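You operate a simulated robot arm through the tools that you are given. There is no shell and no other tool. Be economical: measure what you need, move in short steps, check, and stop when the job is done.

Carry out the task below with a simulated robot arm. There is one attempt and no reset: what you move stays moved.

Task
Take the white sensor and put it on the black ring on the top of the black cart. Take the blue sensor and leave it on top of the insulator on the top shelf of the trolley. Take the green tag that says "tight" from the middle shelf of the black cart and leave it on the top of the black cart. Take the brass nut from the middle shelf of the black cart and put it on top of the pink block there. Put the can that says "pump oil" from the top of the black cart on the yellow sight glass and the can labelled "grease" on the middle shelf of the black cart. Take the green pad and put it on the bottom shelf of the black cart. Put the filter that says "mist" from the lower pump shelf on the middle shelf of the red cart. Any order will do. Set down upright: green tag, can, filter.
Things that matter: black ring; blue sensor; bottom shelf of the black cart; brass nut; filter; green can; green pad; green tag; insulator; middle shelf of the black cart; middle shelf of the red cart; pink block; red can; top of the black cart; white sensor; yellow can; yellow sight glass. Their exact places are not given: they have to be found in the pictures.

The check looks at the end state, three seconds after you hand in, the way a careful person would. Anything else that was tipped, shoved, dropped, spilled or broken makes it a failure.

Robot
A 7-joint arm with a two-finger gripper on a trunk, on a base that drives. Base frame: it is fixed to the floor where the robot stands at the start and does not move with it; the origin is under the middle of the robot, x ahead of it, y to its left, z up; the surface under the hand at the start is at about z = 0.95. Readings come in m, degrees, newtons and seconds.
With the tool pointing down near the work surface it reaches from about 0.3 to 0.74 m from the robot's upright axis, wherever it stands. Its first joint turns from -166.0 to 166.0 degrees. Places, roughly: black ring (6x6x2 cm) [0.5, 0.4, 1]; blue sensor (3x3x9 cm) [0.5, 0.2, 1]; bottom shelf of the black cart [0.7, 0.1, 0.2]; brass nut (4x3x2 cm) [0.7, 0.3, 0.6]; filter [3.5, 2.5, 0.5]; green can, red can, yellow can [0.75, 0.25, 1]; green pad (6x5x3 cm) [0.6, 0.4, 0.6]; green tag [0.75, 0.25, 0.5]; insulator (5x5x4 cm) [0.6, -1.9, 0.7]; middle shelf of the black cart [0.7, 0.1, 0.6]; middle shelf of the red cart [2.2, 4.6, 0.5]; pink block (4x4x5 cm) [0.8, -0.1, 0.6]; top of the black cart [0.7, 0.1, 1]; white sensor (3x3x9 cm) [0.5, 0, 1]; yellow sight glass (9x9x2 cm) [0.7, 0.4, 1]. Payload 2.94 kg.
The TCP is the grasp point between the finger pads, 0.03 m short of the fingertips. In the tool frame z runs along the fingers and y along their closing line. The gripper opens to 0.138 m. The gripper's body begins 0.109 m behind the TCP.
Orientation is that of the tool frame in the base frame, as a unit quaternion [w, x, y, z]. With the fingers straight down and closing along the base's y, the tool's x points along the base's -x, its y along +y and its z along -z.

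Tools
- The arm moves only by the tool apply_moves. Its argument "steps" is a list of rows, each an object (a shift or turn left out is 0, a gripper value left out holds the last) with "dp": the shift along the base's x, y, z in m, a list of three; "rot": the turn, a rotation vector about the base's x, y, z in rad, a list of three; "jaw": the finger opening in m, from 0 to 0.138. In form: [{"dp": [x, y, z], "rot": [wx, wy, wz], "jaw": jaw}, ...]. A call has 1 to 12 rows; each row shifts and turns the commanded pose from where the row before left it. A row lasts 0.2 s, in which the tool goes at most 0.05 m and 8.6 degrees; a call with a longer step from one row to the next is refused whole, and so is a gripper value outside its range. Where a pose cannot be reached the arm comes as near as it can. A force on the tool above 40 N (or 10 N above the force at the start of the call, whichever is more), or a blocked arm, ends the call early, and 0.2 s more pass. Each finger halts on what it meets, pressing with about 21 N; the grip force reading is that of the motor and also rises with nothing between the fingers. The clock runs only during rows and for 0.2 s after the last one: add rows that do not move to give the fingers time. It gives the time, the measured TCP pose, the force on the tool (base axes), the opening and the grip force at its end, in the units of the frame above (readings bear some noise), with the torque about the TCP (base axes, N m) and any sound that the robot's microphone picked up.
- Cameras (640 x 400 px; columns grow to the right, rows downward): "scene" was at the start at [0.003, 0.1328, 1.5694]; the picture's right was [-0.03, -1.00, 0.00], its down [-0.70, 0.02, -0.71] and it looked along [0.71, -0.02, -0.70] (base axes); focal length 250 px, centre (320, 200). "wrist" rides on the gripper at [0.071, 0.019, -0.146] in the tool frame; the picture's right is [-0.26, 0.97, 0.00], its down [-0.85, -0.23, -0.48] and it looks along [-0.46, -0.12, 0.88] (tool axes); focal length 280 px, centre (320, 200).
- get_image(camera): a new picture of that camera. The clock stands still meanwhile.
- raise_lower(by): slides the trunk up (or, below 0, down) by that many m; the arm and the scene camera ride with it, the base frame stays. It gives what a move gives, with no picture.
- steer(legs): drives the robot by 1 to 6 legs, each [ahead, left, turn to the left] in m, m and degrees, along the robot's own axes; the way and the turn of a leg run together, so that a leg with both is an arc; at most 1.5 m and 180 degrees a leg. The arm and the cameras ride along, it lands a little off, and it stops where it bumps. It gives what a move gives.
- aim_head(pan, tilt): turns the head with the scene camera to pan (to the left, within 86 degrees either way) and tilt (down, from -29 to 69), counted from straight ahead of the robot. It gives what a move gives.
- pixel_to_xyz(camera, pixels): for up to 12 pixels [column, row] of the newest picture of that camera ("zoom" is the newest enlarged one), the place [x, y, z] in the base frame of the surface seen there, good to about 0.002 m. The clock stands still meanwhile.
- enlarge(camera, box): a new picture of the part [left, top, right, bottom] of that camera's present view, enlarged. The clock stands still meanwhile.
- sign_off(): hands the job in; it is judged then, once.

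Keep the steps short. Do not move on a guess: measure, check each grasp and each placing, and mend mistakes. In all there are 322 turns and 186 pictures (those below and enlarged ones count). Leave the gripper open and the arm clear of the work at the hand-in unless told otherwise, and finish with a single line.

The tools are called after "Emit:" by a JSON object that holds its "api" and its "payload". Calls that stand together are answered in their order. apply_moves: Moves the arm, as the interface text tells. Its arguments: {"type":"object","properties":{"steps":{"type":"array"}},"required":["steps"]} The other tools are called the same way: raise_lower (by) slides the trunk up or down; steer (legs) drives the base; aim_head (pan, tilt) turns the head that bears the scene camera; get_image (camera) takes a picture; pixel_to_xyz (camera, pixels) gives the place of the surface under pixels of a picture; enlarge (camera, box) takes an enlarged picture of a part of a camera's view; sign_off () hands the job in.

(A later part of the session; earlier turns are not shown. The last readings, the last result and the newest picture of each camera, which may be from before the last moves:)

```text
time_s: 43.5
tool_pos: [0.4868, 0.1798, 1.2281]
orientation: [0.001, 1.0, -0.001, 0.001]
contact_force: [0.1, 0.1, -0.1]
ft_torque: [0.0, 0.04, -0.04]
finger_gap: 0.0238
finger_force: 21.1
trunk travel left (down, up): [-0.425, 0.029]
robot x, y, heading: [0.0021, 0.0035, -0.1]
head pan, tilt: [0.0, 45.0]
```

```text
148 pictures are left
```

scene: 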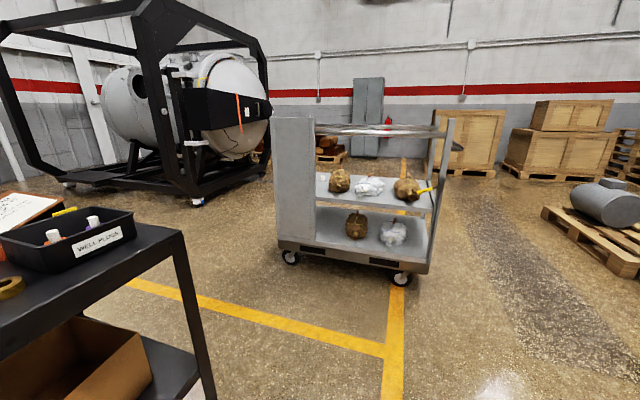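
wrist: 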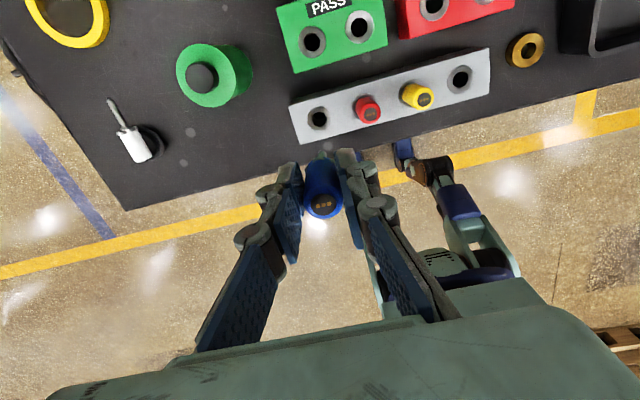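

There's something like a second folded arm at (440,200); I'll measure where it sticks out.

Emit:
{"api": "pixel_to_xyz", "payload": {"camera": "wrist", "pixels": [[404, 150], [430, 170], [460, 200], [480, 270], [375, 240], [510, 265]]}}

```text
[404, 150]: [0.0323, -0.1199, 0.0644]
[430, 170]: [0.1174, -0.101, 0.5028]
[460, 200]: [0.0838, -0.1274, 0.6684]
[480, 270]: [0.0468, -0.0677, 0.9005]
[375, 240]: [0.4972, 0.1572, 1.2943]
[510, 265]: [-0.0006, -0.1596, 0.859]
```

Pulling the hand back, then driving right and ahead through the gap between cart and trolley.

Emit:
{"api": "apply_moves", "payload": {"steps": [{"dp": [-0.04, -0.02, 0.01]}, {"dp": [-0.04, -0.02, 0.01]}, {"dp": [-0.04, -0.02, 0]}, {}]}}

Emit:
{"api": "steer", "payload": {"legs": [[0, -0.93, 0], [1.5, 0, 0]]}}

Emit:
{"api": "aim_head", "payload": {"pan": 80, "tilt": 25}}

Emit:
{"api": "get_image", "payload": {"camera": "scene"}}

```text
time_s: 44.5
tool_pos: [0.3682, 0.1199, 1.2341]
orientation: [-0.002, 1.0, -0.002, -0.017]
contact_force: [0.7, 0.3, -0.1]
ft_torque: [0.01, -0.02, -0.02]
finger_gap: 0.0238
finger_force: 20.9
trunk travel left (down, up): [-0.425, 0.029]
robot x, y, heading: [-0.0003, -0.0016, -0.3]
head pan, tilt: [0.0, 45.0]
```

```text
time_s: 60.1
tool_pos: [1.8599, -0.8149, 1.2424]
orientation: [0.0, 1.0, 0.0, -0.007]
contact_force: [-0.1, 0.9, -0.6]
ft_torque: [0.01, 0.0, -0.01]
finger_gap: 0.0238
finger_force: 20.7
trunk travel left (down, up): [-0.425, 0.029]
robot x, y, heading: [1.4925, -0.9389, 0.1]
head pan, tilt: [0.0, 45.0]
```

```text
time_s: 61.6
tool_pos: [1.8603, -0.816, 1.2395]
orientation: [-0.001, 1.0, 0.0, -0.009]
contact_force: [0.2, 0.4, -0.7]
ft_torque: [-0.01, 0.0, -0.01]
finger_gap: 0.0237
finger_force: 21.1
trunk travel left (down, up): [-0.425, 0.029]
robot x, y, heading: [1.4934, -0.9391, 0.2]
head pan, tilt: [80.0, 25.0]
```

```text
147 pictures are left
```

scene: 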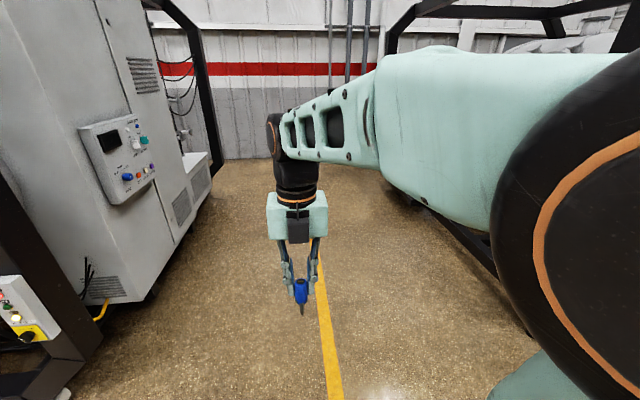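

Emit:
{"api": "get_image", "payload": {"camera": "scene"}}

```text
146 pictures are left
```

scene: 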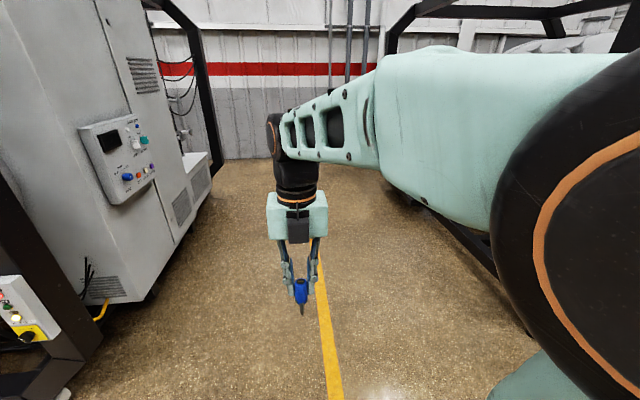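

Emit:
{"api": "pixel_to_xyz", "payload": {"camera": "scene", "pixels": [[302, 290], [340, 380], [180, 300], [15, 315], [220, 180], [320, 150]]}}

```text
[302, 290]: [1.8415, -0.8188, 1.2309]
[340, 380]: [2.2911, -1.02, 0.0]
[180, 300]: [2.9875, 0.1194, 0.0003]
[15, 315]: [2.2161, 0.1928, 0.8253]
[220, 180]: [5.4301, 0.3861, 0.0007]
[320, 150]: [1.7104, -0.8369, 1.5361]
```

The view is still straight ahead although pan reads 80. Aiming again.

Emit:
{"api": "aim_head", "payload": {"pan": 84, "tilt": 22}}

Emit:
{"api": "get_image", "payload": {"camera": "scene"}}

```text
time_s: 62.3
tool_pos: [1.8603, -0.8155, 1.2404]
orientation: [-0.001, 1.0, 0.0, -0.009]
contact_force: [-0.5, -0.5, -0.2]
ft_torque: [-0.05, -0.02, 0.01]
finger_gap: 0.0237
finger_force: 20.5
trunk travel left (down, up): [-0.425, 0.029]
robot x, y, heading: [1.4932, -0.9388, 0.2]
head pan, tilt: [84.0, 22.0]
```

```text
145 pictures are left
```

scene: 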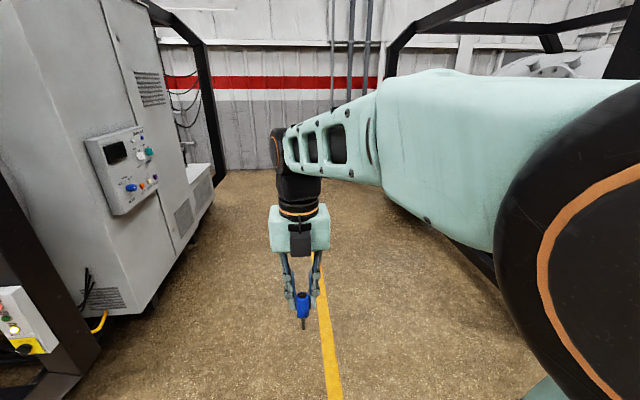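

Tilt works but pan doesn't show. Testing another pan.

Emit:
{"api": "aim_head", "payload": {"pan": -30, "tilt": 22}}

Emit:
{"api": "get_image", "payload": {"camera": "scene"}}

```text
time_s: 64.2
tool_pos: [1.8593, -0.815, 1.2436]
orientation: [0.0, 1.0, 0.0, -0.005]
contact_force: [0.1, 0.1, -0.2]
ft_torque: [0.01, 0.03, 0.03]
finger_gap: 0.0239
finger_force: 21.0
trunk travel left (down, up): [-0.425, 0.029]
robot x, y, heading: [1.4899, -0.9408, 0.0]
head pan, tilt: [-30.0, 22.0]
```

```text
144 pictures are left
```

scene: 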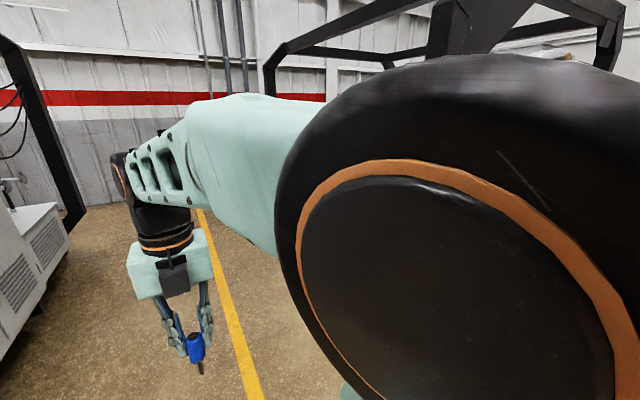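

Pan to the left doesn't take effect, so I'll turn the base instead to face the cart's far side.

Emit:
{"api": "steer", "payload": {"legs": [[0, 0, 135]]}}

Emit:
{"api": "aim_head", "payload": {"pan": 0, "tilt": 30}}

Emit:
{"api": "get_image", "payload": {"camera": "scene"}}

```text
time_s: 70.0
tool_pos: [1.1598, -0.7444, 1.2428]
orientation: [0.004, 0.412, 0.911, -0.002]
contact_force: [0.4, 0.0, -0.1]
ft_torque: [-0.04, 0.01, 0.0]
finger_gap: 0.0237
finger_force: 20.9
trunk travel left (down, up): [-0.425, 0.029]
robot x, y, heading: [1.4918, -0.9361, 131.4]
head pan, tilt: [-30.0, 22.0]
```

```text
time_s: 71.0
tool_pos: [1.1594, -0.7429, 1.2401]
orientation: [0.008, 0.413, 0.911, -0.005]
contact_force: [0.1, 0.2, -0.7]
ft_torque: [0.0, -0.01, 0.02]
finger_gap: 0.0241
finger_force: 20.8
trunk travel left (down, up): [-0.425, 0.029]
robot x, y, heading: [1.489, -0.9362, 131.9]
head pan, tilt: [0.0, 30.0]
```

```text
143 pictures are left
```

scene: 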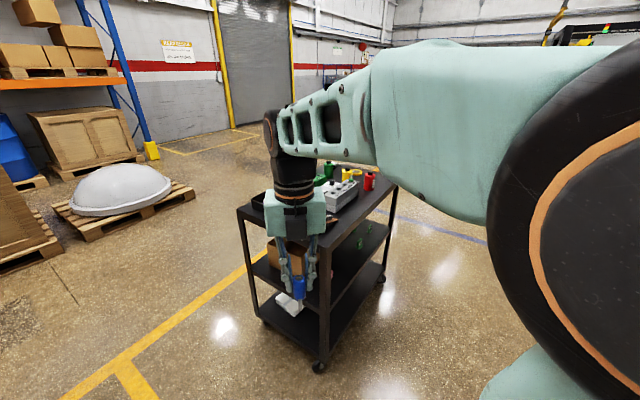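

Emit:
{"api": "enlarge", "payload": {"camera": "scene", "box": [305, 155, 395, 215]}}

Emit:
{"api": "enlarge", "payload": {"camera": "scene", "box": [320, 210, 400, 270]}}

```text
6.67 times, centred on (350, 185) of scene
```

zoom: 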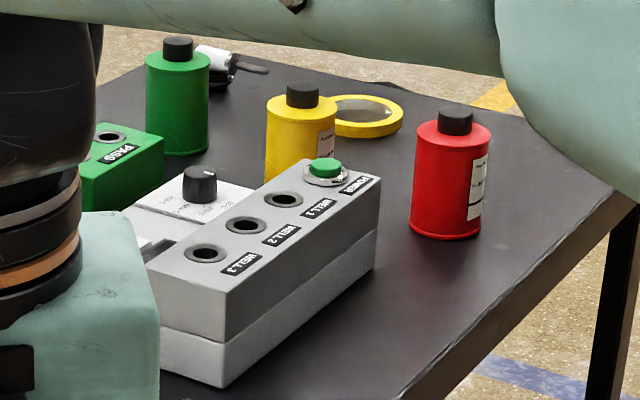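

```text
6.67 times, centred on (360, 240) of scene
```

zoom: 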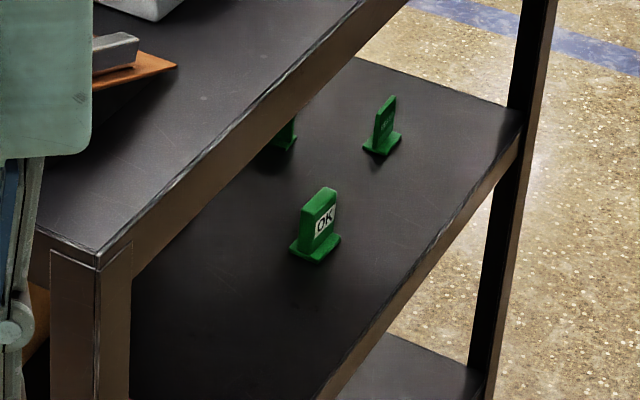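

Labels still face away from me. I'll move further along the far side to about (1.6, 0.35), facing −x.

Emit:
{"api": "steer", "payload": {"legs": [[0.867, -0.98, 0], [0, 0, 48]]}}

Emit:
{"api": "get_image", "payload": {"camera": "scene"}}

```text
time_s: 82.2
tool_pos: [1.2992, 0.2383, 1.2406]
orientation: [0.009, 0.005, 1.0, -0.001]
contact_force: [0.2, 0.2, -0.4]
ft_torque: [0.0, 0.01, 0.01]
finger_gap: 0.024
finger_force: 21.1
trunk travel left (down, up): [-0.425, 0.029]
robot x, y, heading: [1.6682, 0.354, 179.4]
head pan, tilt: [0.0, 30.0]
```

```text
140 pictures are left
```

scene: 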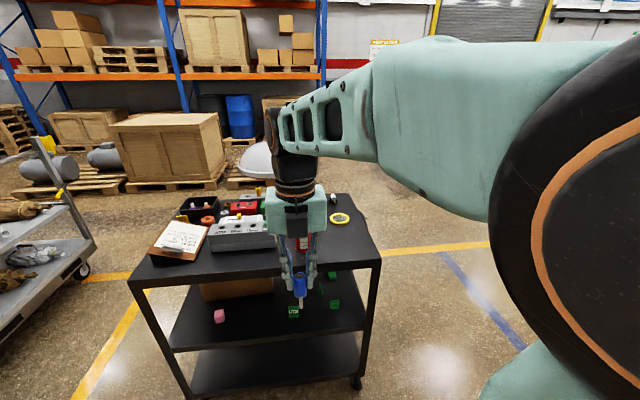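

Emit:
{"api": "enlarge", "payload": {"camera": "scene", "box": [270, 260, 360, 320]}}

Emit:
{"api": "pixel_to_xyz", "payload": {"camera": "scene", "pixels": [[220, 312], [219, 320], [294, 312], [335, 304], [332, 275], [150, 280], [370, 262], [330, 200], [356, 380]]}}

Emit:
{"api": "enlarge", "payload": {"camera": "scene", "box": [260, 190, 350, 250]}}

```text
6.67 times, centred on (315, 290) of scene
```

zoom: 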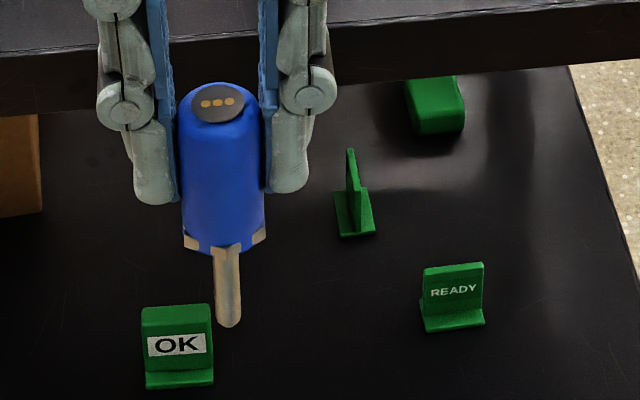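

```text
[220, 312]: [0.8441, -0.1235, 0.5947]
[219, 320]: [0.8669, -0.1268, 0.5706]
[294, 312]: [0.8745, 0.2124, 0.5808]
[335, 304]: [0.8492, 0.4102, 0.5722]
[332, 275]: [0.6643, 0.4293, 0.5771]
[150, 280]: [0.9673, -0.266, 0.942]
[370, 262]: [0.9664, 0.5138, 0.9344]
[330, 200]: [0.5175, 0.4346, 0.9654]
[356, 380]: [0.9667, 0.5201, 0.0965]
```

```text
6.67 times, centred on (305, 220) of scene
```

zoom: 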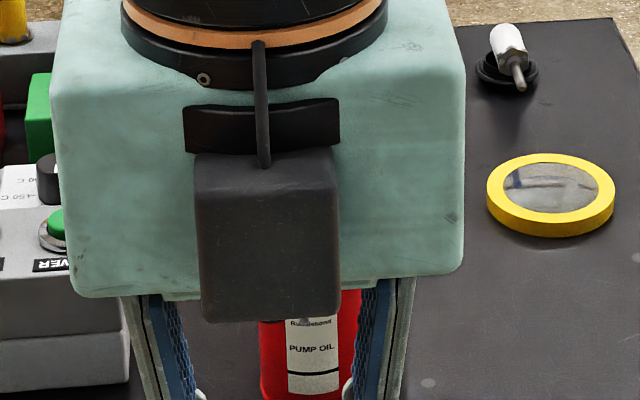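

Now clear: red can = PUMP OIL, other tags read OK and READY so the left-facing middle tag (0.748,0.346) should be "tight"; pink block at (0.845,-0.123), top 0.595. First I'll deliver the blue sensor: driving round to the trolley's far side and looking at it.

Emit:
{"api": "steer", "payload": {"legs": [[0, 0, -90], [-1.5, 0.1, 0], [-1.5, 0, 0], [0, 0, 45]]}}

Emit:
{"api": "get_image", "payload": {"camera": "scene"}}

```text
refused: leg 2 is longer than a leg can be; nothing moved
```

```text
137 pictures are left
```

scene: 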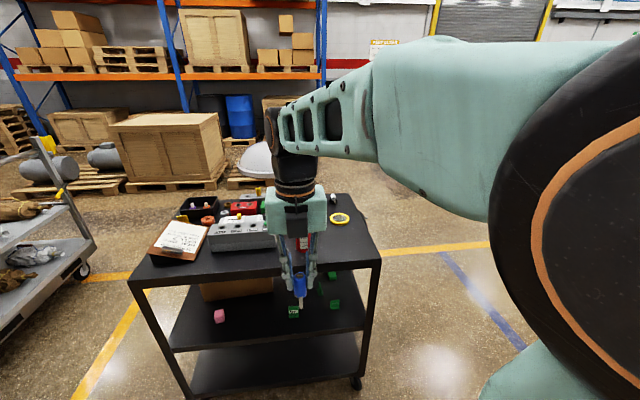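

Emit:
{"api": "steer", "payload": {"legs": [[0, 0, -90], [-1.48, 0.1, 0], [-1.48, 0, 0], [0, 0, 45]]}}

Emit:
{"api": "get_image", "payload": {"camera": "scene"}}

```text
time_s: 102.4
tool_pos: [1.1891, -2.4139, 1.2388]
orientation: [0.01, 0.391, 0.92, -0.005]
contact_force: [0.3, 0.2, 0.3]
ft_torque: [-0.01, -0.01, -0.02]
finger_gap: 0.0235
finger_force: 21.2
trunk travel left (down, up): [-0.425, 0.029]
robot x, y, heading: [1.5269, -2.5919, 134.1]
head pan, tilt: [0.0, 30.0]
```

```text
136 pictures are left
```

scene: 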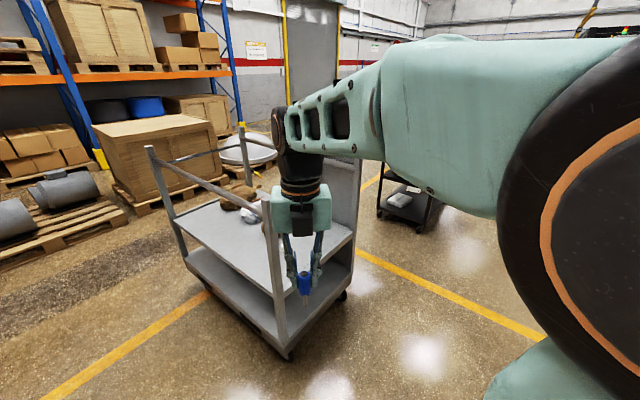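

Emit:
{"api": "pixel_to_xyz", "payload": {"camera": "scene", "pixels": [[280, 320], [270, 225], [205, 195], [180, 240], [230, 262], [345, 230], [345, 180], [290, 355], [150, 150], [240, 280]]}}

Emit:
{"api": "enlarge", "payload": {"camera": "scene", "box": [150, 130, 390, 290]}}

```text
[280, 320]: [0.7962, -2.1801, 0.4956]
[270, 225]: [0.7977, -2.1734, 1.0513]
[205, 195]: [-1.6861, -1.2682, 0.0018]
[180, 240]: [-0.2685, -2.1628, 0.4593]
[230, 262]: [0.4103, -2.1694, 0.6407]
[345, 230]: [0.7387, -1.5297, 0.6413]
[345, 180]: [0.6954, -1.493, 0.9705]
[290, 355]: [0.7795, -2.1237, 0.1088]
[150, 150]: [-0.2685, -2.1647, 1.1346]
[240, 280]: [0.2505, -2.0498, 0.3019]
```

```text
2.50 times, centred on (270, 210) of scene
```

zoom: 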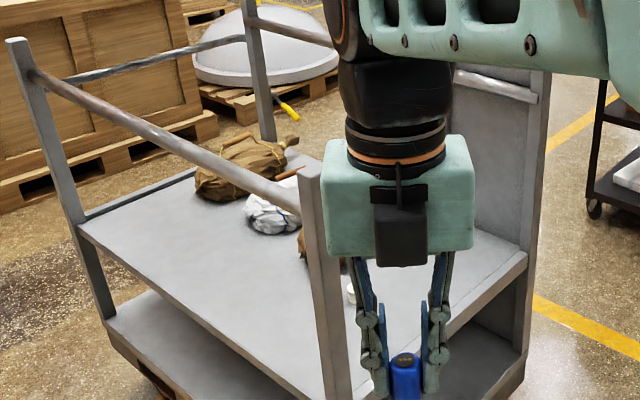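

The trolley's +x end looks open (shelf z 0.641, edge x≈0.79), so I'll come in from there. Driving to about (1.35,-1.95) facing −x, looking again.

Emit:
{"api": "steer", "payload": {"legs": [[0.585, -0.316, 0], [0, 0, 47]]}}

Emit:
{"api": "get_image", "payload": {"camera": "scene"}}

```text
time_s: 108.2
tool_pos: [0.9758, -2.0671, 1.2375]
orientation: [0.013, 0.002, 1.0, -0.001]
contact_force: [-0.2, -1.0, -0.5]
ft_torque: [0.02, -0.02, 0.02]
finger_gap: 0.024
finger_force: 21.2
trunk travel left (down, up): [-0.425, 0.029]
robot x, y, heading: [1.3448, -1.9444, 180.1]
head pan, tilt: [0.0, 30.0]
```

```text
134 pictures are left
```

scene: 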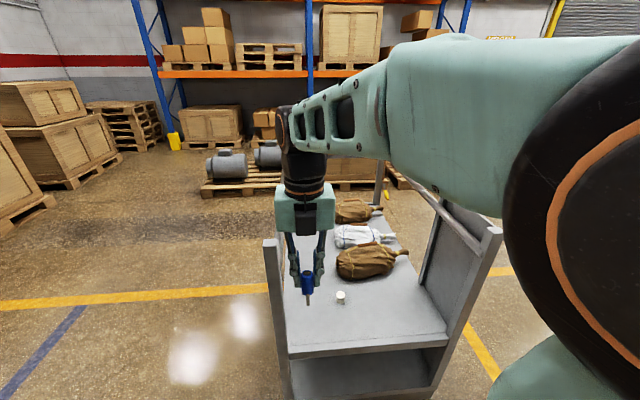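

Emit:
{"api": "enlarge", "payload": {"camera": "scene", "box": [310, 275, 370, 315]}}

Emit:
{"api": "pixel_to_xyz", "payload": {"camera": "zoom", "pixels": [[320, 180], [320, 195], [280, 195], [365, 195], [320, 212], [320, 240], [320, 175], [320, 360]]}}

Emit:
{"api": "pixel_to_xyz", "payload": {"camera": "scene", "pixels": [[360, 350], [268, 245], [280, 330], [495, 235], [440, 330], [300, 350]]}}

```text
10.00 times, centred on (340, 295) of scene
```

zoom: 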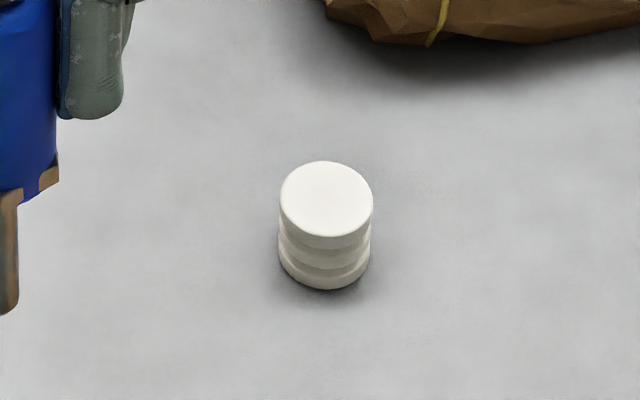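

```text
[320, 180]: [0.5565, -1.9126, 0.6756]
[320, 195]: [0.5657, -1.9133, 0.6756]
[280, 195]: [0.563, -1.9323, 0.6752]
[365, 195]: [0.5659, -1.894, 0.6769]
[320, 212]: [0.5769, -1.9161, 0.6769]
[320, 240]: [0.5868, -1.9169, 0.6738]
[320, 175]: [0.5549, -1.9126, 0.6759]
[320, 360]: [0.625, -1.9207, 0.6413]
```

```text
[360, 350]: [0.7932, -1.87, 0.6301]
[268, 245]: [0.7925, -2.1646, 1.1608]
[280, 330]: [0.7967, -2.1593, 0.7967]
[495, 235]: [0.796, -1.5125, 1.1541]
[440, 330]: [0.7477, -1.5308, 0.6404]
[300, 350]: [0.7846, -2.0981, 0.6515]
```

The insulator top centre is (0.566,-1.912,0.676). Pitching the hand to point −x while shifting y, then lowering the trunk.

Emit:
{"api": "apply_moves", "payload": {"steps": [{"dp": [0, 0.014, 0], "rot": [0, 0.1428, 0]}, {"dp": [0, 0.014, 0], "rot": [0, 0.1428, 0]}, {"dp": [0, 0.014, 0], "rot": [0, 0.1428, 0]}, {"dp": [0, 0.014, 0], "rot": [0, 0.1428, 0]}, {"dp": [0, 0.014, 0], "rot": [0, 0.1428, 0]}, {"dp": [0, 0.014, 0], "rot": [0, 0.1428, 0]}, {"dp": [0, 0.014, 0], "rot": [0, 0.1428, 0]}, {"dp": [0, 0.014, 0], "rot": [0, 0.1428, 0]}, {"dp": [0, 0.014, 0], "rot": [0, 0.1428, 0]}, {"dp": [0, 0.014, 0], "rot": [0, 0.1428, 0]}, {"dp": [0, 0.014, 0], "rot": [0, 0.1428, 0]}, {}]}}

Emit:
{"api": "raise_lower", "payload": {"by": -0.4}}

Emit:
{"api": "get_image", "payload": {"camera": "wrist"}}

```text
time_s: 108.8
tool_pos: [0.9744, -2.0386, 1.1728]
orientation: [-0.028, 0.006, 1.0, -0.006]
contact_force: [0.2, 0.3, -1.2]
ft_torque: [0.0, 0.02, 0.0]
finger_gap: 0.0239
finger_force: 20.1
trunk travel left (down, up): [-0.425, 0.029]
robot x, y, heading: [1.3426, -1.9452, 180.0]
head pan, tilt: [0.0, 30.0]
stopped in row 3: the arm was blocked; the commanded pose is now the measured one
```

```text
time_s: 112.7
tool_pos: [0.9745, -2.0392, 0.771]
orientation: [-0.028, 0.004, 1.0, -0.005]
contact_force: [0.3, 0.6, -0.2]
ft_torque: [0.01, -0.02, -0.01]
finger_gap: 0.0237
finger_force: 21.3
trunk travel left (down, up): [-0.025, 0.429]
robot x, y, heading: [1.3441, -1.9476, 179.9]
head pan, tilt: [0.0, 30.0]
```

```text
132 pictures are left
```

wrist: 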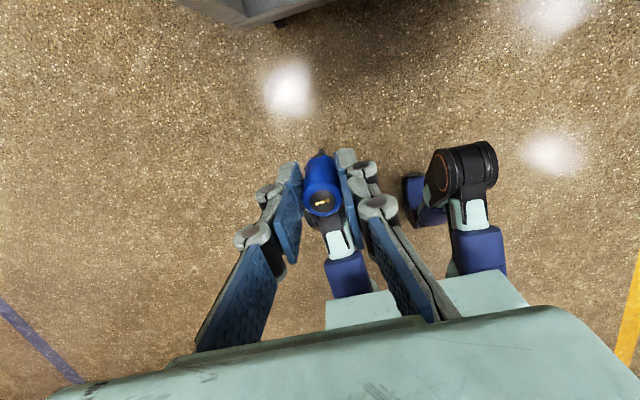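

The pitch was blocked because the hand is too close to the body. Backing the base off 0.25 m, extending the arm, then pitching.

Emit:
{"api": "steer", "payload": {"legs": [[-0.27, 0, 0]]}}

Emit:
{"api": "apply_moves", "payload": {"steps": [{"dp": [-0.04, 0, 0.02]}, {"dp": [-0.04, 0, 0.02]}, {"dp": [-0.04, 0, 0.02]}, {"dp": [-0.04, 0, 0.02]}, {"dp": [-0.04, 0, 0.02]}, {}]}}

Emit:
{"api": "apply_moves", "payload": {"steps": [{"dp": [0, 0, 0], "rot": [0, 0.1428, 0]}, {"dp": [0, 0, 0], "rot": [0, 0.1428, 0]}, {"dp": [0, 0, 0], "rot": [0, 0.1428, 0]}, {"dp": [0, 0, 0], "rot": [0, 0.1428, 0]}, {"dp": [0, 0, 0], "rot": [0, 0.1428, 0]}, {"dp": [0, 0, 0], "rot": [0, 0.1428, 0]}, {"dp": [0, 0, 0], "rot": [0, 0.1428, 0]}, {"dp": [0, 0, 0], "rot": [0, 0.1428, 0]}, {"dp": [0, 0, 0], "rot": [0, 0.1428, 0]}, {"dp": [0, 0, 0], "rot": [0, 0.1428, 0]}, {"dp": [0, 0, 0], "rot": [0, 0.1428, 0]}, {}]}}

```text
time_s: 114.6
tool_pos: [1.2503, -2.0402, 0.7713]
orientation: [-0.027, 0.004, 1.0, -0.005]
contact_force: [0.6, 0.0, -0.3]
ft_torque: [0.03, -0.01, -0.02]
finger_gap: 0.0238
finger_force: 21.1
trunk travel left (down, up): [-0.025, 0.429]
robot x, y, heading: [1.6206, -1.9438, 180.0]
head pan, tilt: [0.0, 30.0]
```

```text
time_s: 116.0
tool_pos: [1.0483, -2.0376, 0.8717]
orientation: [-0.027, 0.003, 1.0, -0.005]
contact_force: [0.0, 0.2, -0.7]
ft_torque: [0.02, 0.0, 0.02]
finger_gap: 0.0239
finger_force: 20.7
trunk travel left (down, up): [-0.025, 0.429]
robot x, y, heading: [1.619, -1.9446, 180.1]
head pan, tilt: [0.0, 30.0]
```

```text
time_s: 118.6
tool_pos: [1.0502, -2.0382, 0.8715]
orientation: [0.727, 0.002, -0.687, 0.007]
contact_force: [-0.1, 0.3, -0.2]
ft_torque: [0.0, -0.03, 0.03]
finger_gap: 0.0239
finger_force: 20.5
trunk travel left (down, up): [-0.025, 0.429]
robot x, y, heading: [1.6176, -1.9475, 180.0]
head pan, tilt: [0.0, 30.0]
```

Fine-tuning the pitch, moving y to the insulator line, then driving ahead 0.3 m.

Emit:
{"api": "apply_moves", "payload": {"steps": [{"dp": [0, 0.042, -0.01], "rot": [0, -0.056, 0]}, {"dp": [0, 0.042, -0.01]}, {"dp": [0, 0.042, -0.01]}, {}]}}

Emit:
{"api": "steer", "payload": {"legs": [[0.3, 0, 0]]}}

Emit:
{"api": "get_image", "payload": {"camera": "wrist"}}

Emit:
{"api": "get_image", "payload": {"camera": "scene"}}

```text
time_s: 119.6
tool_pos: [1.0487, -2.0167, 0.8549]
orientation: [-0.706, -0.006, 0.708, -0.002]
contact_force: [0.6, 0.0, 0.5]
ft_torque: [0.0, -0.02, 0.01]
finger_gap: 0.024
finger_force: 21.0
out of reach, approached as far as the arm can: row 1, 2, 3
trunk travel left (down, up): [-0.025, 0.429]
robot x, y, heading: [1.6203, -1.9442, 180.0]
head pan, tilt: [0.0, 30.0]
```

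```text
time_s: 121.7
tool_pos: [0.7492, -2.012, 0.8556]
orientation: [-0.706, -0.003, 0.708, 0.0]
contact_force: [-0.1, -0.1, -0.5]
ft_torque: [0.01, -0.02, -0.02]
finger_gap: 0.024
finger_force: 21.2
trunk travel left (down, up): [-0.025, 0.429]
robot x, y, heading: [1.3172, -1.9458, 179.5]
head pan, tilt: [0.0, 30.0]
```

```text
131 pictures are left
```

wrist: 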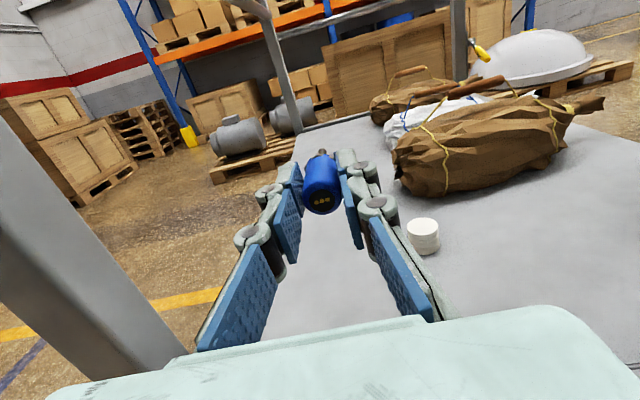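

```text
130 pictures are left
```

scene: 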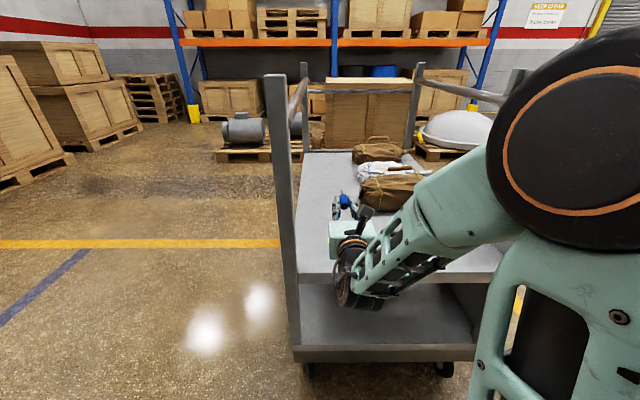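

The arm can't go further to its right here, and the wrist hangs lower than the hand. Measuring wrist parts against the shelf edge.

Emit:
{"api": "pixel_to_xyz", "payload": {"camera": "scene", "pixels": [[345, 295], [358, 300], [350, 240], [345, 265], [335, 228], [375, 230], [370, 295], [400, 260]]}}

Emit:
{"api": "enlarge", "payload": {"camera": "scene", "box": [290, 170, 450, 320]}}

```text
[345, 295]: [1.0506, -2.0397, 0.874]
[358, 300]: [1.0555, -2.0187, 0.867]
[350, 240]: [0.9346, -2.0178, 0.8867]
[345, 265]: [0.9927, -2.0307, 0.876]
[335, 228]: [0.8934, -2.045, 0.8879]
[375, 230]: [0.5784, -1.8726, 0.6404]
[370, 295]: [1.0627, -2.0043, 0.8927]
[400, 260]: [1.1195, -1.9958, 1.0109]
```

```text
2.67 times, centred on (370, 245) of scene
```

zoom: 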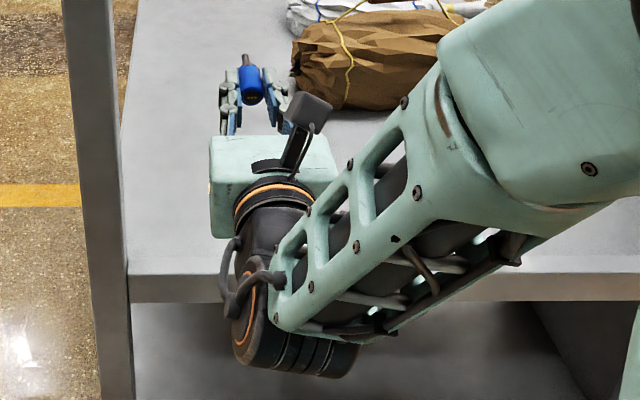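

Wrist is behind the hand and will stay outside the shelf edge. Strafing base 0.10 m to the right (+y).

Emit:
{"api": "steer", "payload": {"legs": [[0, -0.1, 0]]}}

Emit:
{"api": "apply_moves", "payload": {"steps": [{"dp": [0, 0, -0.03]}, {"dp": [0, 0, -0.03]}, {}]}}

Emit:
{"api": "get_image", "payload": {"camera": "wrist"}}

Emit:
{"api": "pixel_to_xyz", "payload": {"camera": "wrist", "pixels": [[322, 205], [320, 175], [322, 200]]}}

```text
time_s: 123.2
tool_pos: [0.7503, -1.9135, 0.8553]
orientation: [-0.706, -0.004, 0.708, 0.0]
contact_force: [0.6, 0.3, -0.2]
ft_torque: [-0.03, 0.0, 0.02]
finger_gap: 0.0239
finger_force: 20.8
trunk travel left (down, up): [-0.025, 0.429]
robot x, y, heading: [1.3203, -1.8473, 179.9]
head pan, tilt: [0.0, 30.0]
```

```text
time_s: 124.0
tool_pos: [0.7507, -1.9181, 0.8137]
orientation: [-0.701, -0.003, 0.714, 0.003]
contact_force: [0.2, 0.5, -0.1]
ft_torque: [0.01, -0.03, 0.02]
finger_gap: 0.024
finger_force: 21.3
out of reach, approached as far as the arm can: row 2
trunk travel left (down, up): [-0.025, 0.429]
robot x, y, heading: [1.3197, -1.8466, 179.7]
head pan, tilt: [0.0, 30.0]
```

```text
128 pictures are left
```

wrist: 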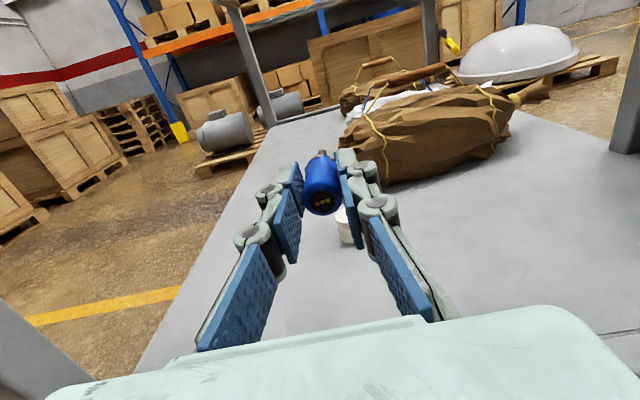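

```text
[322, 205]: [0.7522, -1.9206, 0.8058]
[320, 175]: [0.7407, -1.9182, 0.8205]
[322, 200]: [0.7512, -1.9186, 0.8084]
```

The arm runs into a joint limit with the hand near its own radial line; it worked earlier with the hand ~0.4 m to the left. I'll back off, strafe right 0.33 m, and bring the arm left.

Emit:
{"api": "steer", "payload": {"legs": [[-0.3, 0, 0], [0, -0.33, 0]]}}

Emit:
{"api": "apply_moves", "payload": {"steps": [{"dp": [0, -0.04, 0]}, {"dp": [0, -0.04, 0]}, {"dp": [0, -0.04, 0]}, {"dp": [0, -0.04, 0]}, {"dp": [0, -0.04, 0]}, {"dp": [0, -0.04, 0]}, {"dp": [0, -0.04, 0]}, {"dp": [0, -0.04, 0]}, {}]}}

```text
time_s: 129.1
tool_pos: [1.0587, -1.59, 0.8152]
orientation: [-0.701, -0.001, 0.713, 0.005]
contact_force: [0.2, -1.0, -0.4]
ft_torque: [0.03, -0.05, -0.02]
finger_gap: 0.024
finger_force: 21.4
trunk travel left (down, up): [-0.025, 0.429]
robot x, y, heading: [1.6275, -1.5192, 179.1]
head pan, tilt: [0.0, 30.0]
```

```text
time_s: 131.1
tool_pos: [1.0575, -1.9108, 0.8174]
orientation: [-0.701, 0.0, 0.713, 0.006]
contact_force: [0.3, -0.9, -0.6]
ft_torque: [0.0, 0.01, -0.04]
finger_gap: 0.0238
finger_force: 20.6
trunk travel left (down, up): [-0.025, 0.429]
robot x, y, heading: [1.6268, -1.5216, 179.2]
head pan, tilt: [0.0, 30.0]
```

Emit:
{"api": "steer", "payload": {"legs": [[0.4, 0, 0]]}}

Emit:
{"api": "apply_moves", "payload": {"steps": [{"dp": [0, 0, -0.03], "rot": [0, 0.017, 0]}, {"dp": [0, 0, -0.03]}, {"dp": [0, 0, -0.02]}, {}]}}

Emit:
{"api": "get_image", "payload": {"camera": "wrist"}}

Emit:
{"api": "get_image", "payload": {"camera": "scene"}}

```text
time_s: 133.6
tool_pos: [0.6559, -1.9072, 0.8176]
orientation: [-0.701, -0.001, 0.713, 0.005]
contact_force: [0.4, -0.1, -0.3]
ft_torque: [-0.01, 0.0, 0.02]
finger_gap: 0.0241
finger_force: 20.8
trunk travel left (down, up): [-0.025, 0.429]
robot x, y, heading: [1.2281, -1.5183, 179.0]
head pan, tilt: [0.0, 30.0]
```

```text
time_s: 134.6
tool_pos: [0.6555, -1.9079, 0.738]
orientation: [-0.707, 0.0, 0.707, 0.006]
contact_force: [-0.4, 0.5, 0.1]
ft_torque: [0.02, -0.03, 0.01]
finger_gap: 0.0242
finger_force: 21.2
trunk travel left (down, up): [-0.025, 0.429]
robot x, y, heading: [1.2251, -1.5134, 179.4]
head pan, tilt: [0.0, 30.0]
```

```text
127 pictures are left
```

wrist: 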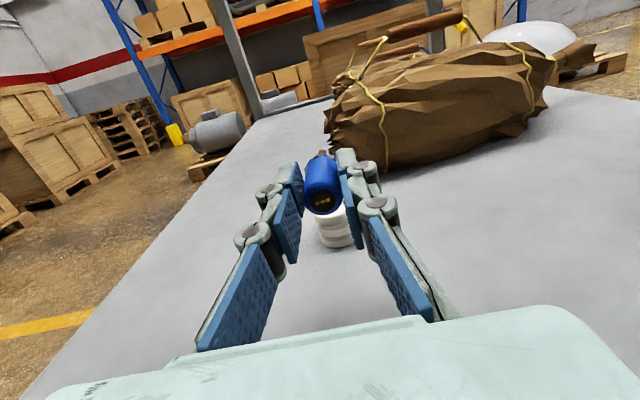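

```text
126 pictures are left
```

scene: 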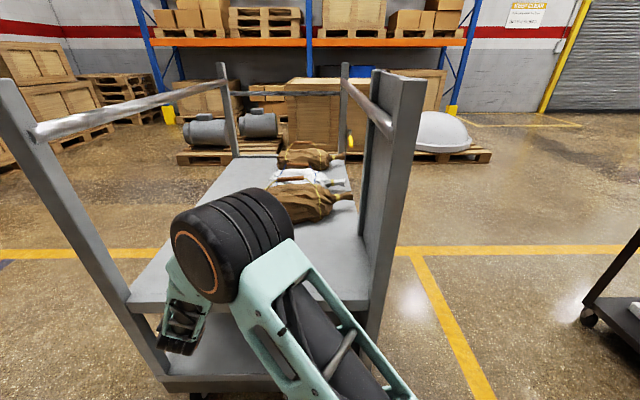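

Emit:
{"api": "pixel_to_xyz", "payload": {"camera": "scene", "pixels": [[190, 270], [185, 310], [178, 345], [200, 340], [165, 335], [235, 245], [150, 290], [190, 350]]}}

Emit:
{"api": "enlarge", "payload": {"camera": "scene", "box": [120, 180, 320, 380]}}

Emit:
{"api": "enlarge", "payload": {"camera": "wrist", "box": [260, 130, 400, 270]}}

Emit:
{"api": "pixel_to_xyz", "payload": {"camera": "zoom", "pixels": [[290, 220], [290, 175], [280, 120], [330, 240], [350, 280], [300, 280], [390, 270], [260, 160], [320, 200]]}}

```text
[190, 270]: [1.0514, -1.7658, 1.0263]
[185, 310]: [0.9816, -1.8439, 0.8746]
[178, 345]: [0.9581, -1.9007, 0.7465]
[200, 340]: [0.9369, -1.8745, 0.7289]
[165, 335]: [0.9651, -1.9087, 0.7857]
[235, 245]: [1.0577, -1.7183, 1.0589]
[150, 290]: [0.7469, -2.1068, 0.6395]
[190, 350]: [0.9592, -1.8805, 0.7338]
```

```text
2.00 times, centred on (220, 280) of scene
```

zoom: 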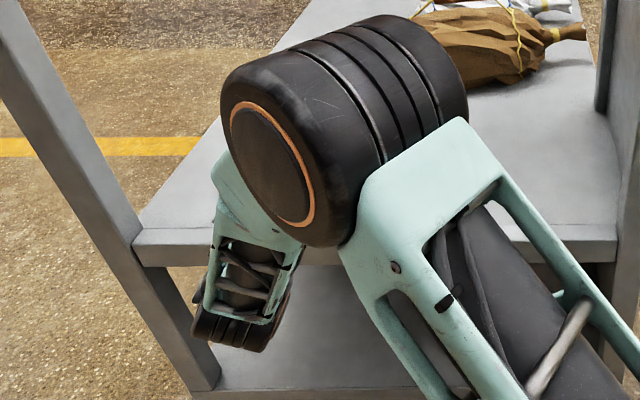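

```text
2.86 times, centred on (330, 200) of wrist
```

zoom: 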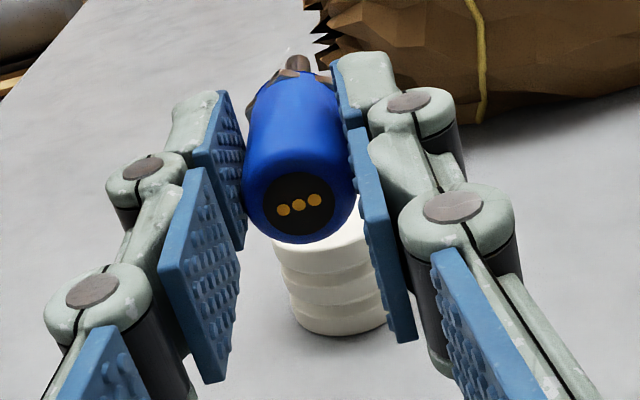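

```text
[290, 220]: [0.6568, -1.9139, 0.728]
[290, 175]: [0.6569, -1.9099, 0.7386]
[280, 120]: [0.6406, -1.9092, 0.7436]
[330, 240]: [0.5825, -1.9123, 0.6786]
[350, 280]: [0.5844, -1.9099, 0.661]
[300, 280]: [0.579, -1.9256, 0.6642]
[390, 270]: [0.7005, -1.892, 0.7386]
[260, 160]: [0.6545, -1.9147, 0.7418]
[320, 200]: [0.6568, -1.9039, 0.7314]
```

Clearances fine. Moving forward over the insulator, then down slowly.

Emit:
{"api": "apply_moves", "payload": {"steps": [{"dp": [-0.035, -0.003, 0]}, {"dp": [-0.034, 0, -0.01]}, {"dp": [0, 0, -0.015]}, {"dp": [0, 0, -0.006]}, {}]}}

Emit:
{"api": "enlarge", "payload": {"camera": "wrist", "box": [260, 130, 400, 270]}}

```text
time_s: 135.8
tool_pos: [0.5873, -1.9092, 0.707]
orientation: [-0.707, -0.001, 0.707, 0.004]
contact_force: [0.1, 0.4, 0.2]
ft_torque: [-0.02, -0.02, 0.01]
finger_gap: 0.0238
finger_force: 20.8
trunk travel left (down, up): [-0.025, 0.429]
robot x, y, heading: [1.2271, -1.5184, 179.2]
head pan, tilt: [0.0, 30.0]
```

```text
2.86 times, centred on (330, 200) of wrist
```

zoom: 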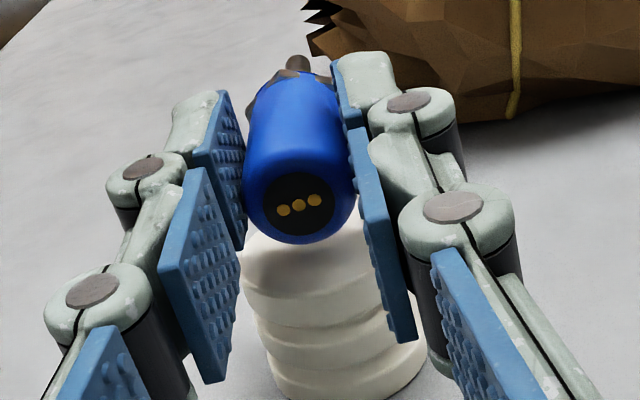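

Emit:
{"api": "pixel_to_xyz", "payload": {"camera": "zoom", "pixels": [[330, 260], [330, 285], [330, 305], [250, 270], [248, 290], [385, 290], [365, 250], [290, 215]]}}

```text
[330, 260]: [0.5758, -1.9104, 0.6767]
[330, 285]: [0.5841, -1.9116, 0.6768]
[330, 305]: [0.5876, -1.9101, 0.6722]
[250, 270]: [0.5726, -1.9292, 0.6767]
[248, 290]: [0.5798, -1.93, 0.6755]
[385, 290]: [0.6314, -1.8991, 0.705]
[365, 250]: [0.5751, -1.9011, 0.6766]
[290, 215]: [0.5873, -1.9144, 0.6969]
```

Emit:
{"api": "apply_moves", "payload": {"steps": [{"dp": [0.001, -0.002, -0.005]}, {"dp": [0, 0, -0.003]}, {"dp": [0, 0, -0.002]}, {}]}}

```text
time_s: 136.8
tool_pos: [0.5873, -1.9112, 0.6958]
orientation: [-0.707, -0.002, 0.707, 0.005]
contact_force: [0.2, -0.2, 0.1]
ft_torque: [0.05, -0.01, -0.03]
finger_gap: 0.024
finger_force: 20.3
trunk travel left (down, up): [-0.025, 0.429]
robot x, y, heading: [1.228, -1.5191, 179.4]
head pan, tilt: [0.0, 30.0]
```

Emit:
{"api": "apply_moves", "payload": {"steps": [{"dp": [0, 0, -0.001]}, {}, {"dp": [0, 0, -0.001]}, {}]}}

```text
time_s: 137.8
tool_pos: [0.5865, -1.9127, 0.6952]
orientation: [0.708, 0.001, -0.707, -0.004]
contact_force: [-0.3, 0.4, 3.4]
ft_torque: [-0.01, 0.13, -0.04]
finger_gap: 0.0237
finger_force: 21.2
trunk travel left (down, up): [-0.025, 0.429]
robot x, y, heading: [1.2214, -1.5175, 179.3]
head pan, tilt: [0.0, 30.0]
```

Contact at 3.4 N. One more millimetre, then slow release.

Emit:
{"api": "apply_moves", "payload": {"steps": [{"dp": [0, 0, -0.001]}, {}, {"jaw": 0.0245}, {"jaw": 0.0255}, {"jaw": 0.027}, {"jaw": 0.029}, {"jaw": 0.034}, {"jaw": 0.042}, {}]}}

Emit:
{"api": "enlarge", "payload": {"camera": "wrist", "box": [260, 130, 400, 270]}}

```text
time_s: 139.8
tool_pos: [0.5898, -1.9121, 0.6924]
orientation: [-0.707, -0.001, 0.707, 0.004]
contact_force: [-0.2, -0.9, -0.1]
ft_torque: [-0.03, -0.01, -0.03]
finger_gap: 0.0422
finger_force: 0.1
trunk travel left (down, up): [-0.025, 0.429]
robot x, y, heading: [1.2248, -1.5153, 179.1]
head pan, tilt: [0.0, 30.0]
```

```text
2.86 times, centred on (330, 200) of wrist
```

zoom: 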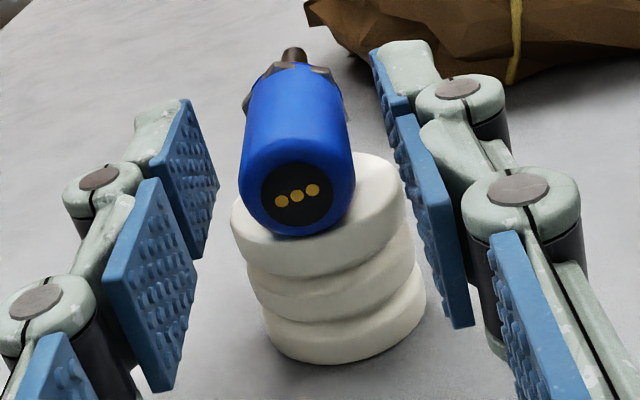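

Sensor rests on the insulator. Opening more and retreating straight back, then re-checking.

Emit:
{"api": "apply_moves", "payload": {"steps": [{"jaw": 0.055}, {"jaw": 0.06}, {"dp": [0.03, 0, 0]}, {"dp": [0.04, 0, 0]}, {"dp": [0.04, 0, 0.01]}, {"dp": [0.02, 0, 0.03]}, {}]}}

Emit:
{"api": "enlarge", "payload": {"camera": "wrist", "box": [260, 130, 400, 270]}}

```text
time_s: 140.6
tool_pos: [0.611, -1.9112, 0.6957]
orientation: [0.709, 0.0, -0.705, -0.003]
contact_force: [-6.4, -0.5, -1.2]
ft_torque: [-0.04, 0.47, 0.09]
finger_gap: 0.0597
finger_force: 0.1
trunk travel left (down, up): [-0.025, 0.429]
robot x, y, heading: [1.2259, -1.5182, 179.3]
head pan, tilt: [0.0, 30.0]
stopped in row 4: the force on the tool passed its limit at 65 N (the readings are from after the stop); the commanded pose is now the measured one
```

```text
2.86 times, centred on (330, 200) of wrist
```

zoom: 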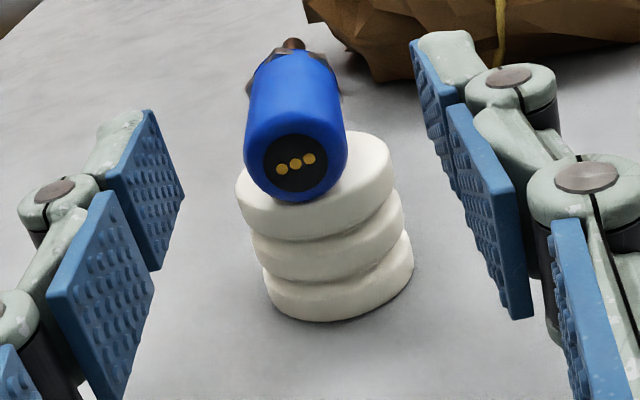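

Something behind the hand caught on the shelf lip (65 N stop). The sensor is undisturbed. I'll go straight up first, then back.

Emit:
{"api": "apply_moves", "payload": {"steps": [{"dp": [-0.004, 0, 0.005]}, {"dp": [0, 0, 0.02]}, {"dp": [0, 0, 0.03]}, {"dp": [0, 0, 0.03]}, {}]}}

Emit:
{"api": "enlarge", "payload": {"camera": "wrist", "box": [260, 130, 400, 270]}}

Emit:
{"api": "get_image", "payload": {"camera": "scene"}}

```text
time_s: 141.8
tool_pos: [0.6051, -1.9105, 0.7804]
orientation: [0.709, -0.001, -0.705, -0.004]
contact_force: [1.0, 0.0, 0.0]
ft_torque: [-0.02, -0.03, -0.03]
finger_gap: 0.0602
finger_force: 0.0
trunk travel left (down, up): [-0.025, 0.429]
robot x, y, heading: [1.226, -1.5129, 179.0]
head pan, tilt: [0.0, 30.0]
```

```text
2.86 times, centred on (330, 200) of wrist
```

zoom: 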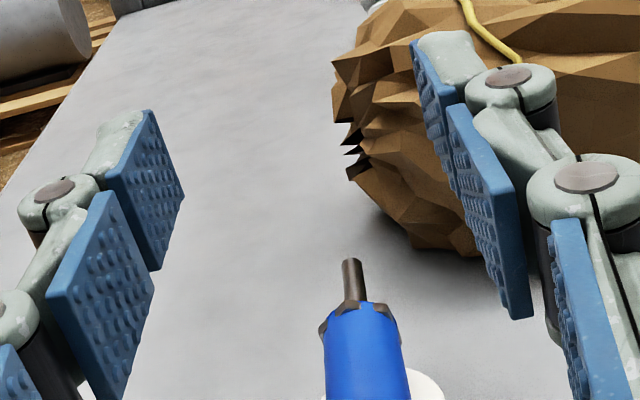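

```text
119 pictures are left
```

scene: 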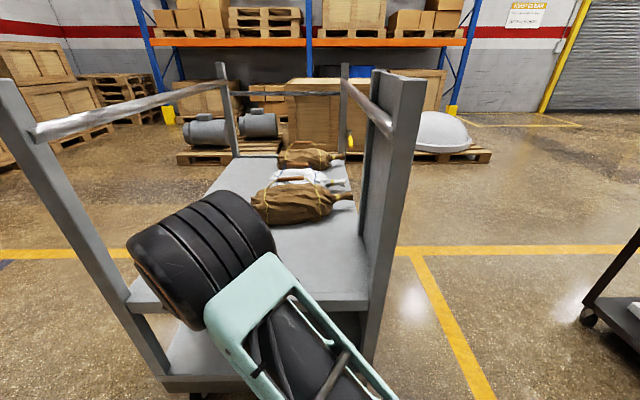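

Sensor stays on the insulator. Backing the base straight out, then verifying.

Emit:
{"api": "steer", "payload": {"legs": [[-0.4, 0, 0]]}}

Emit:
{"api": "get_image", "payload": {"camera": "wrist"}}

Emit:
{"api": "enlarge", "payload": {"camera": "wrist", "box": [290, 150, 410, 260]}}

```text
time_s: 144.3
tool_pos: [1.0039, -1.9166, 0.7799]
orientation: [0.709, 0.0, -0.705, -0.003]
contact_force: [-0.8, -0.3, -0.4]
ft_torque: [0.0, 0.0, 0.02]
finger_gap: 0.0598
finger_force: 0.1
trunk travel left (down, up): [-0.025, 0.429]
robot x, y, heading: [1.624, -1.5238, 179.4]
head pan, tilt: [0.0, 30.0]
```

```text
118 pictures are left
```

wrist: 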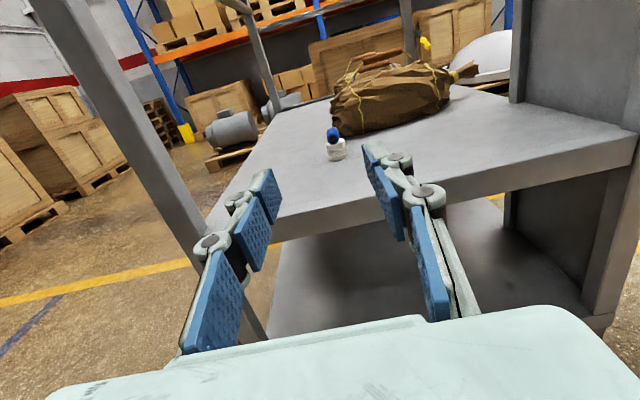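

```text
3.64 times, centred on (350, 205) of wrist
```

zoom: 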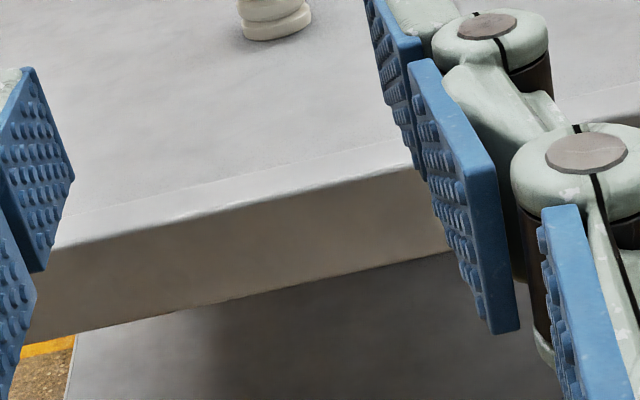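

Blue sensor is on the insulator. Next, the far side of the black cart: retract the hand 0.12 m and strafe along +y to about y=0.74.

Emit:
{"api": "apply_moves", "payload": {"steps": [{"dp": [0.04, 0, 0]}, {"dp": [0.04, 0, 0]}, {"dp": [0.04, 0, 0]}, {}]}}

Emit:
{"api": "steer", "payload": {"legs": [[0, -1.13, 0], [0, -1.13, 0]]}}

Emit:
{"api": "get_image", "payload": {"camera": "wrist"}}

Emit:
{"api": "get_image", "payload": {"camera": "scene"}}

```text
time_s: 145.3
tool_pos: [1.1262, -1.9152, 0.7799]
orientation: [0.709, 0.0, -0.705, -0.002]
contact_force: [-0.3, 0.9, -0.2]
ft_torque: [-0.01, -0.02, 0.01]
finger_gap: 0.0601
finger_force: 0.1
trunk travel left (down, up): [-0.025, 0.429]
robot x, y, heading: [1.621, -1.5234, 179.4]
head pan, tilt: [0.0, 30.0]
```

```text
time_s: 165.3
tool_pos: [1.1311, 0.3486, 0.78]
orientation: [0.709, 0.005, -0.705, 0.001]
contact_force: [0.8, 0.2, -0.6]
ft_torque: [-0.02, -0.01, -0.01]
finger_gap: 0.0599
finger_force: 0.0
trunk travel left (down, up): [-0.025, 0.429]
robot x, y, heading: [1.6263, 0.7512, -179.8]
head pan, tilt: [0.0, 30.0]
```

```text
116 pictures are left
```

wrist: 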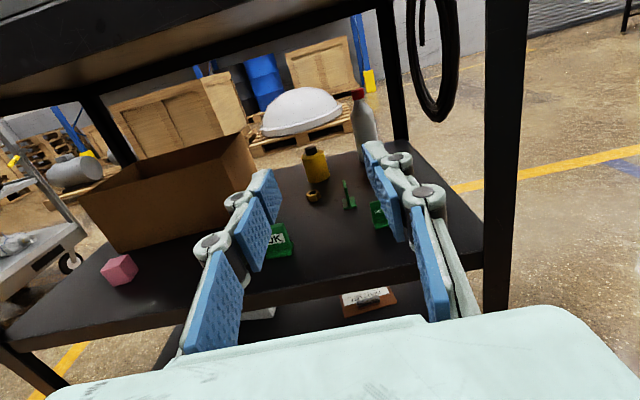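

```text
115 pictures are left
```

scene: 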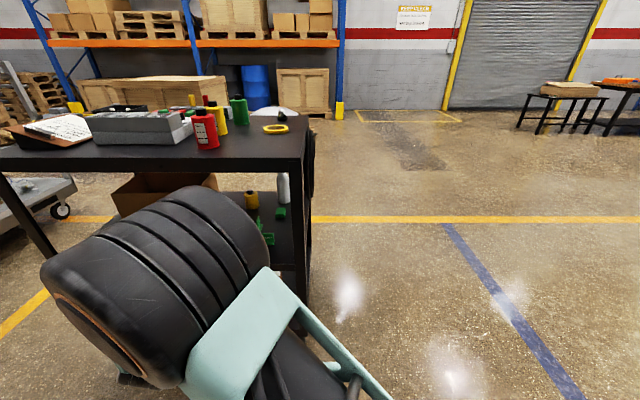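

Emit:
{"api": "enlarge", "payload": {"camera": "wrist", "box": [250, 140, 410, 270]}}

Emit:
{"api": "pixel_to_xyz", "payload": {"camera": "zoom", "pixels": [[376, 165], [384, 180], [386, 225], [400, 225], [370, 230], [505, 250], [505, 225], [115, 285], [115, 320], [245, 195], [245, 215], [260, 60]]}}

```text
3.08 times, centred on (330, 205) of wrist
```

zoom: 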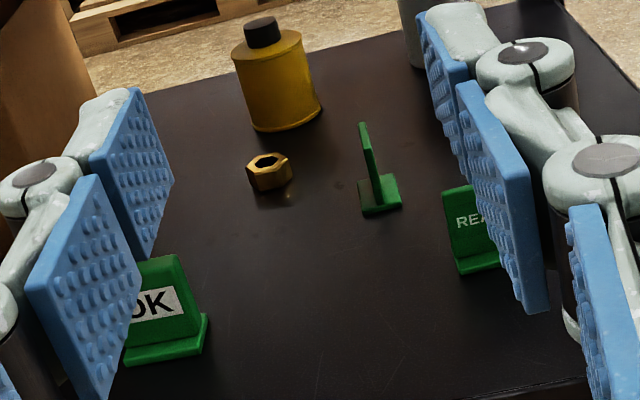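

```text
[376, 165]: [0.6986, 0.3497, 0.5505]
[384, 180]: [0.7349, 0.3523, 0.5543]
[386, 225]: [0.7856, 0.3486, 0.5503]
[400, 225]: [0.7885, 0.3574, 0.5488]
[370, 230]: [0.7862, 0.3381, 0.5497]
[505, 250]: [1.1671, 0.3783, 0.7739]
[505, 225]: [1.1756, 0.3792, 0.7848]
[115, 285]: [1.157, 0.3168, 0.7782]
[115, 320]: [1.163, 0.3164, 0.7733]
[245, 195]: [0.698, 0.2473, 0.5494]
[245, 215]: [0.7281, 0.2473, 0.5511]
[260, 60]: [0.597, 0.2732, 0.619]
```

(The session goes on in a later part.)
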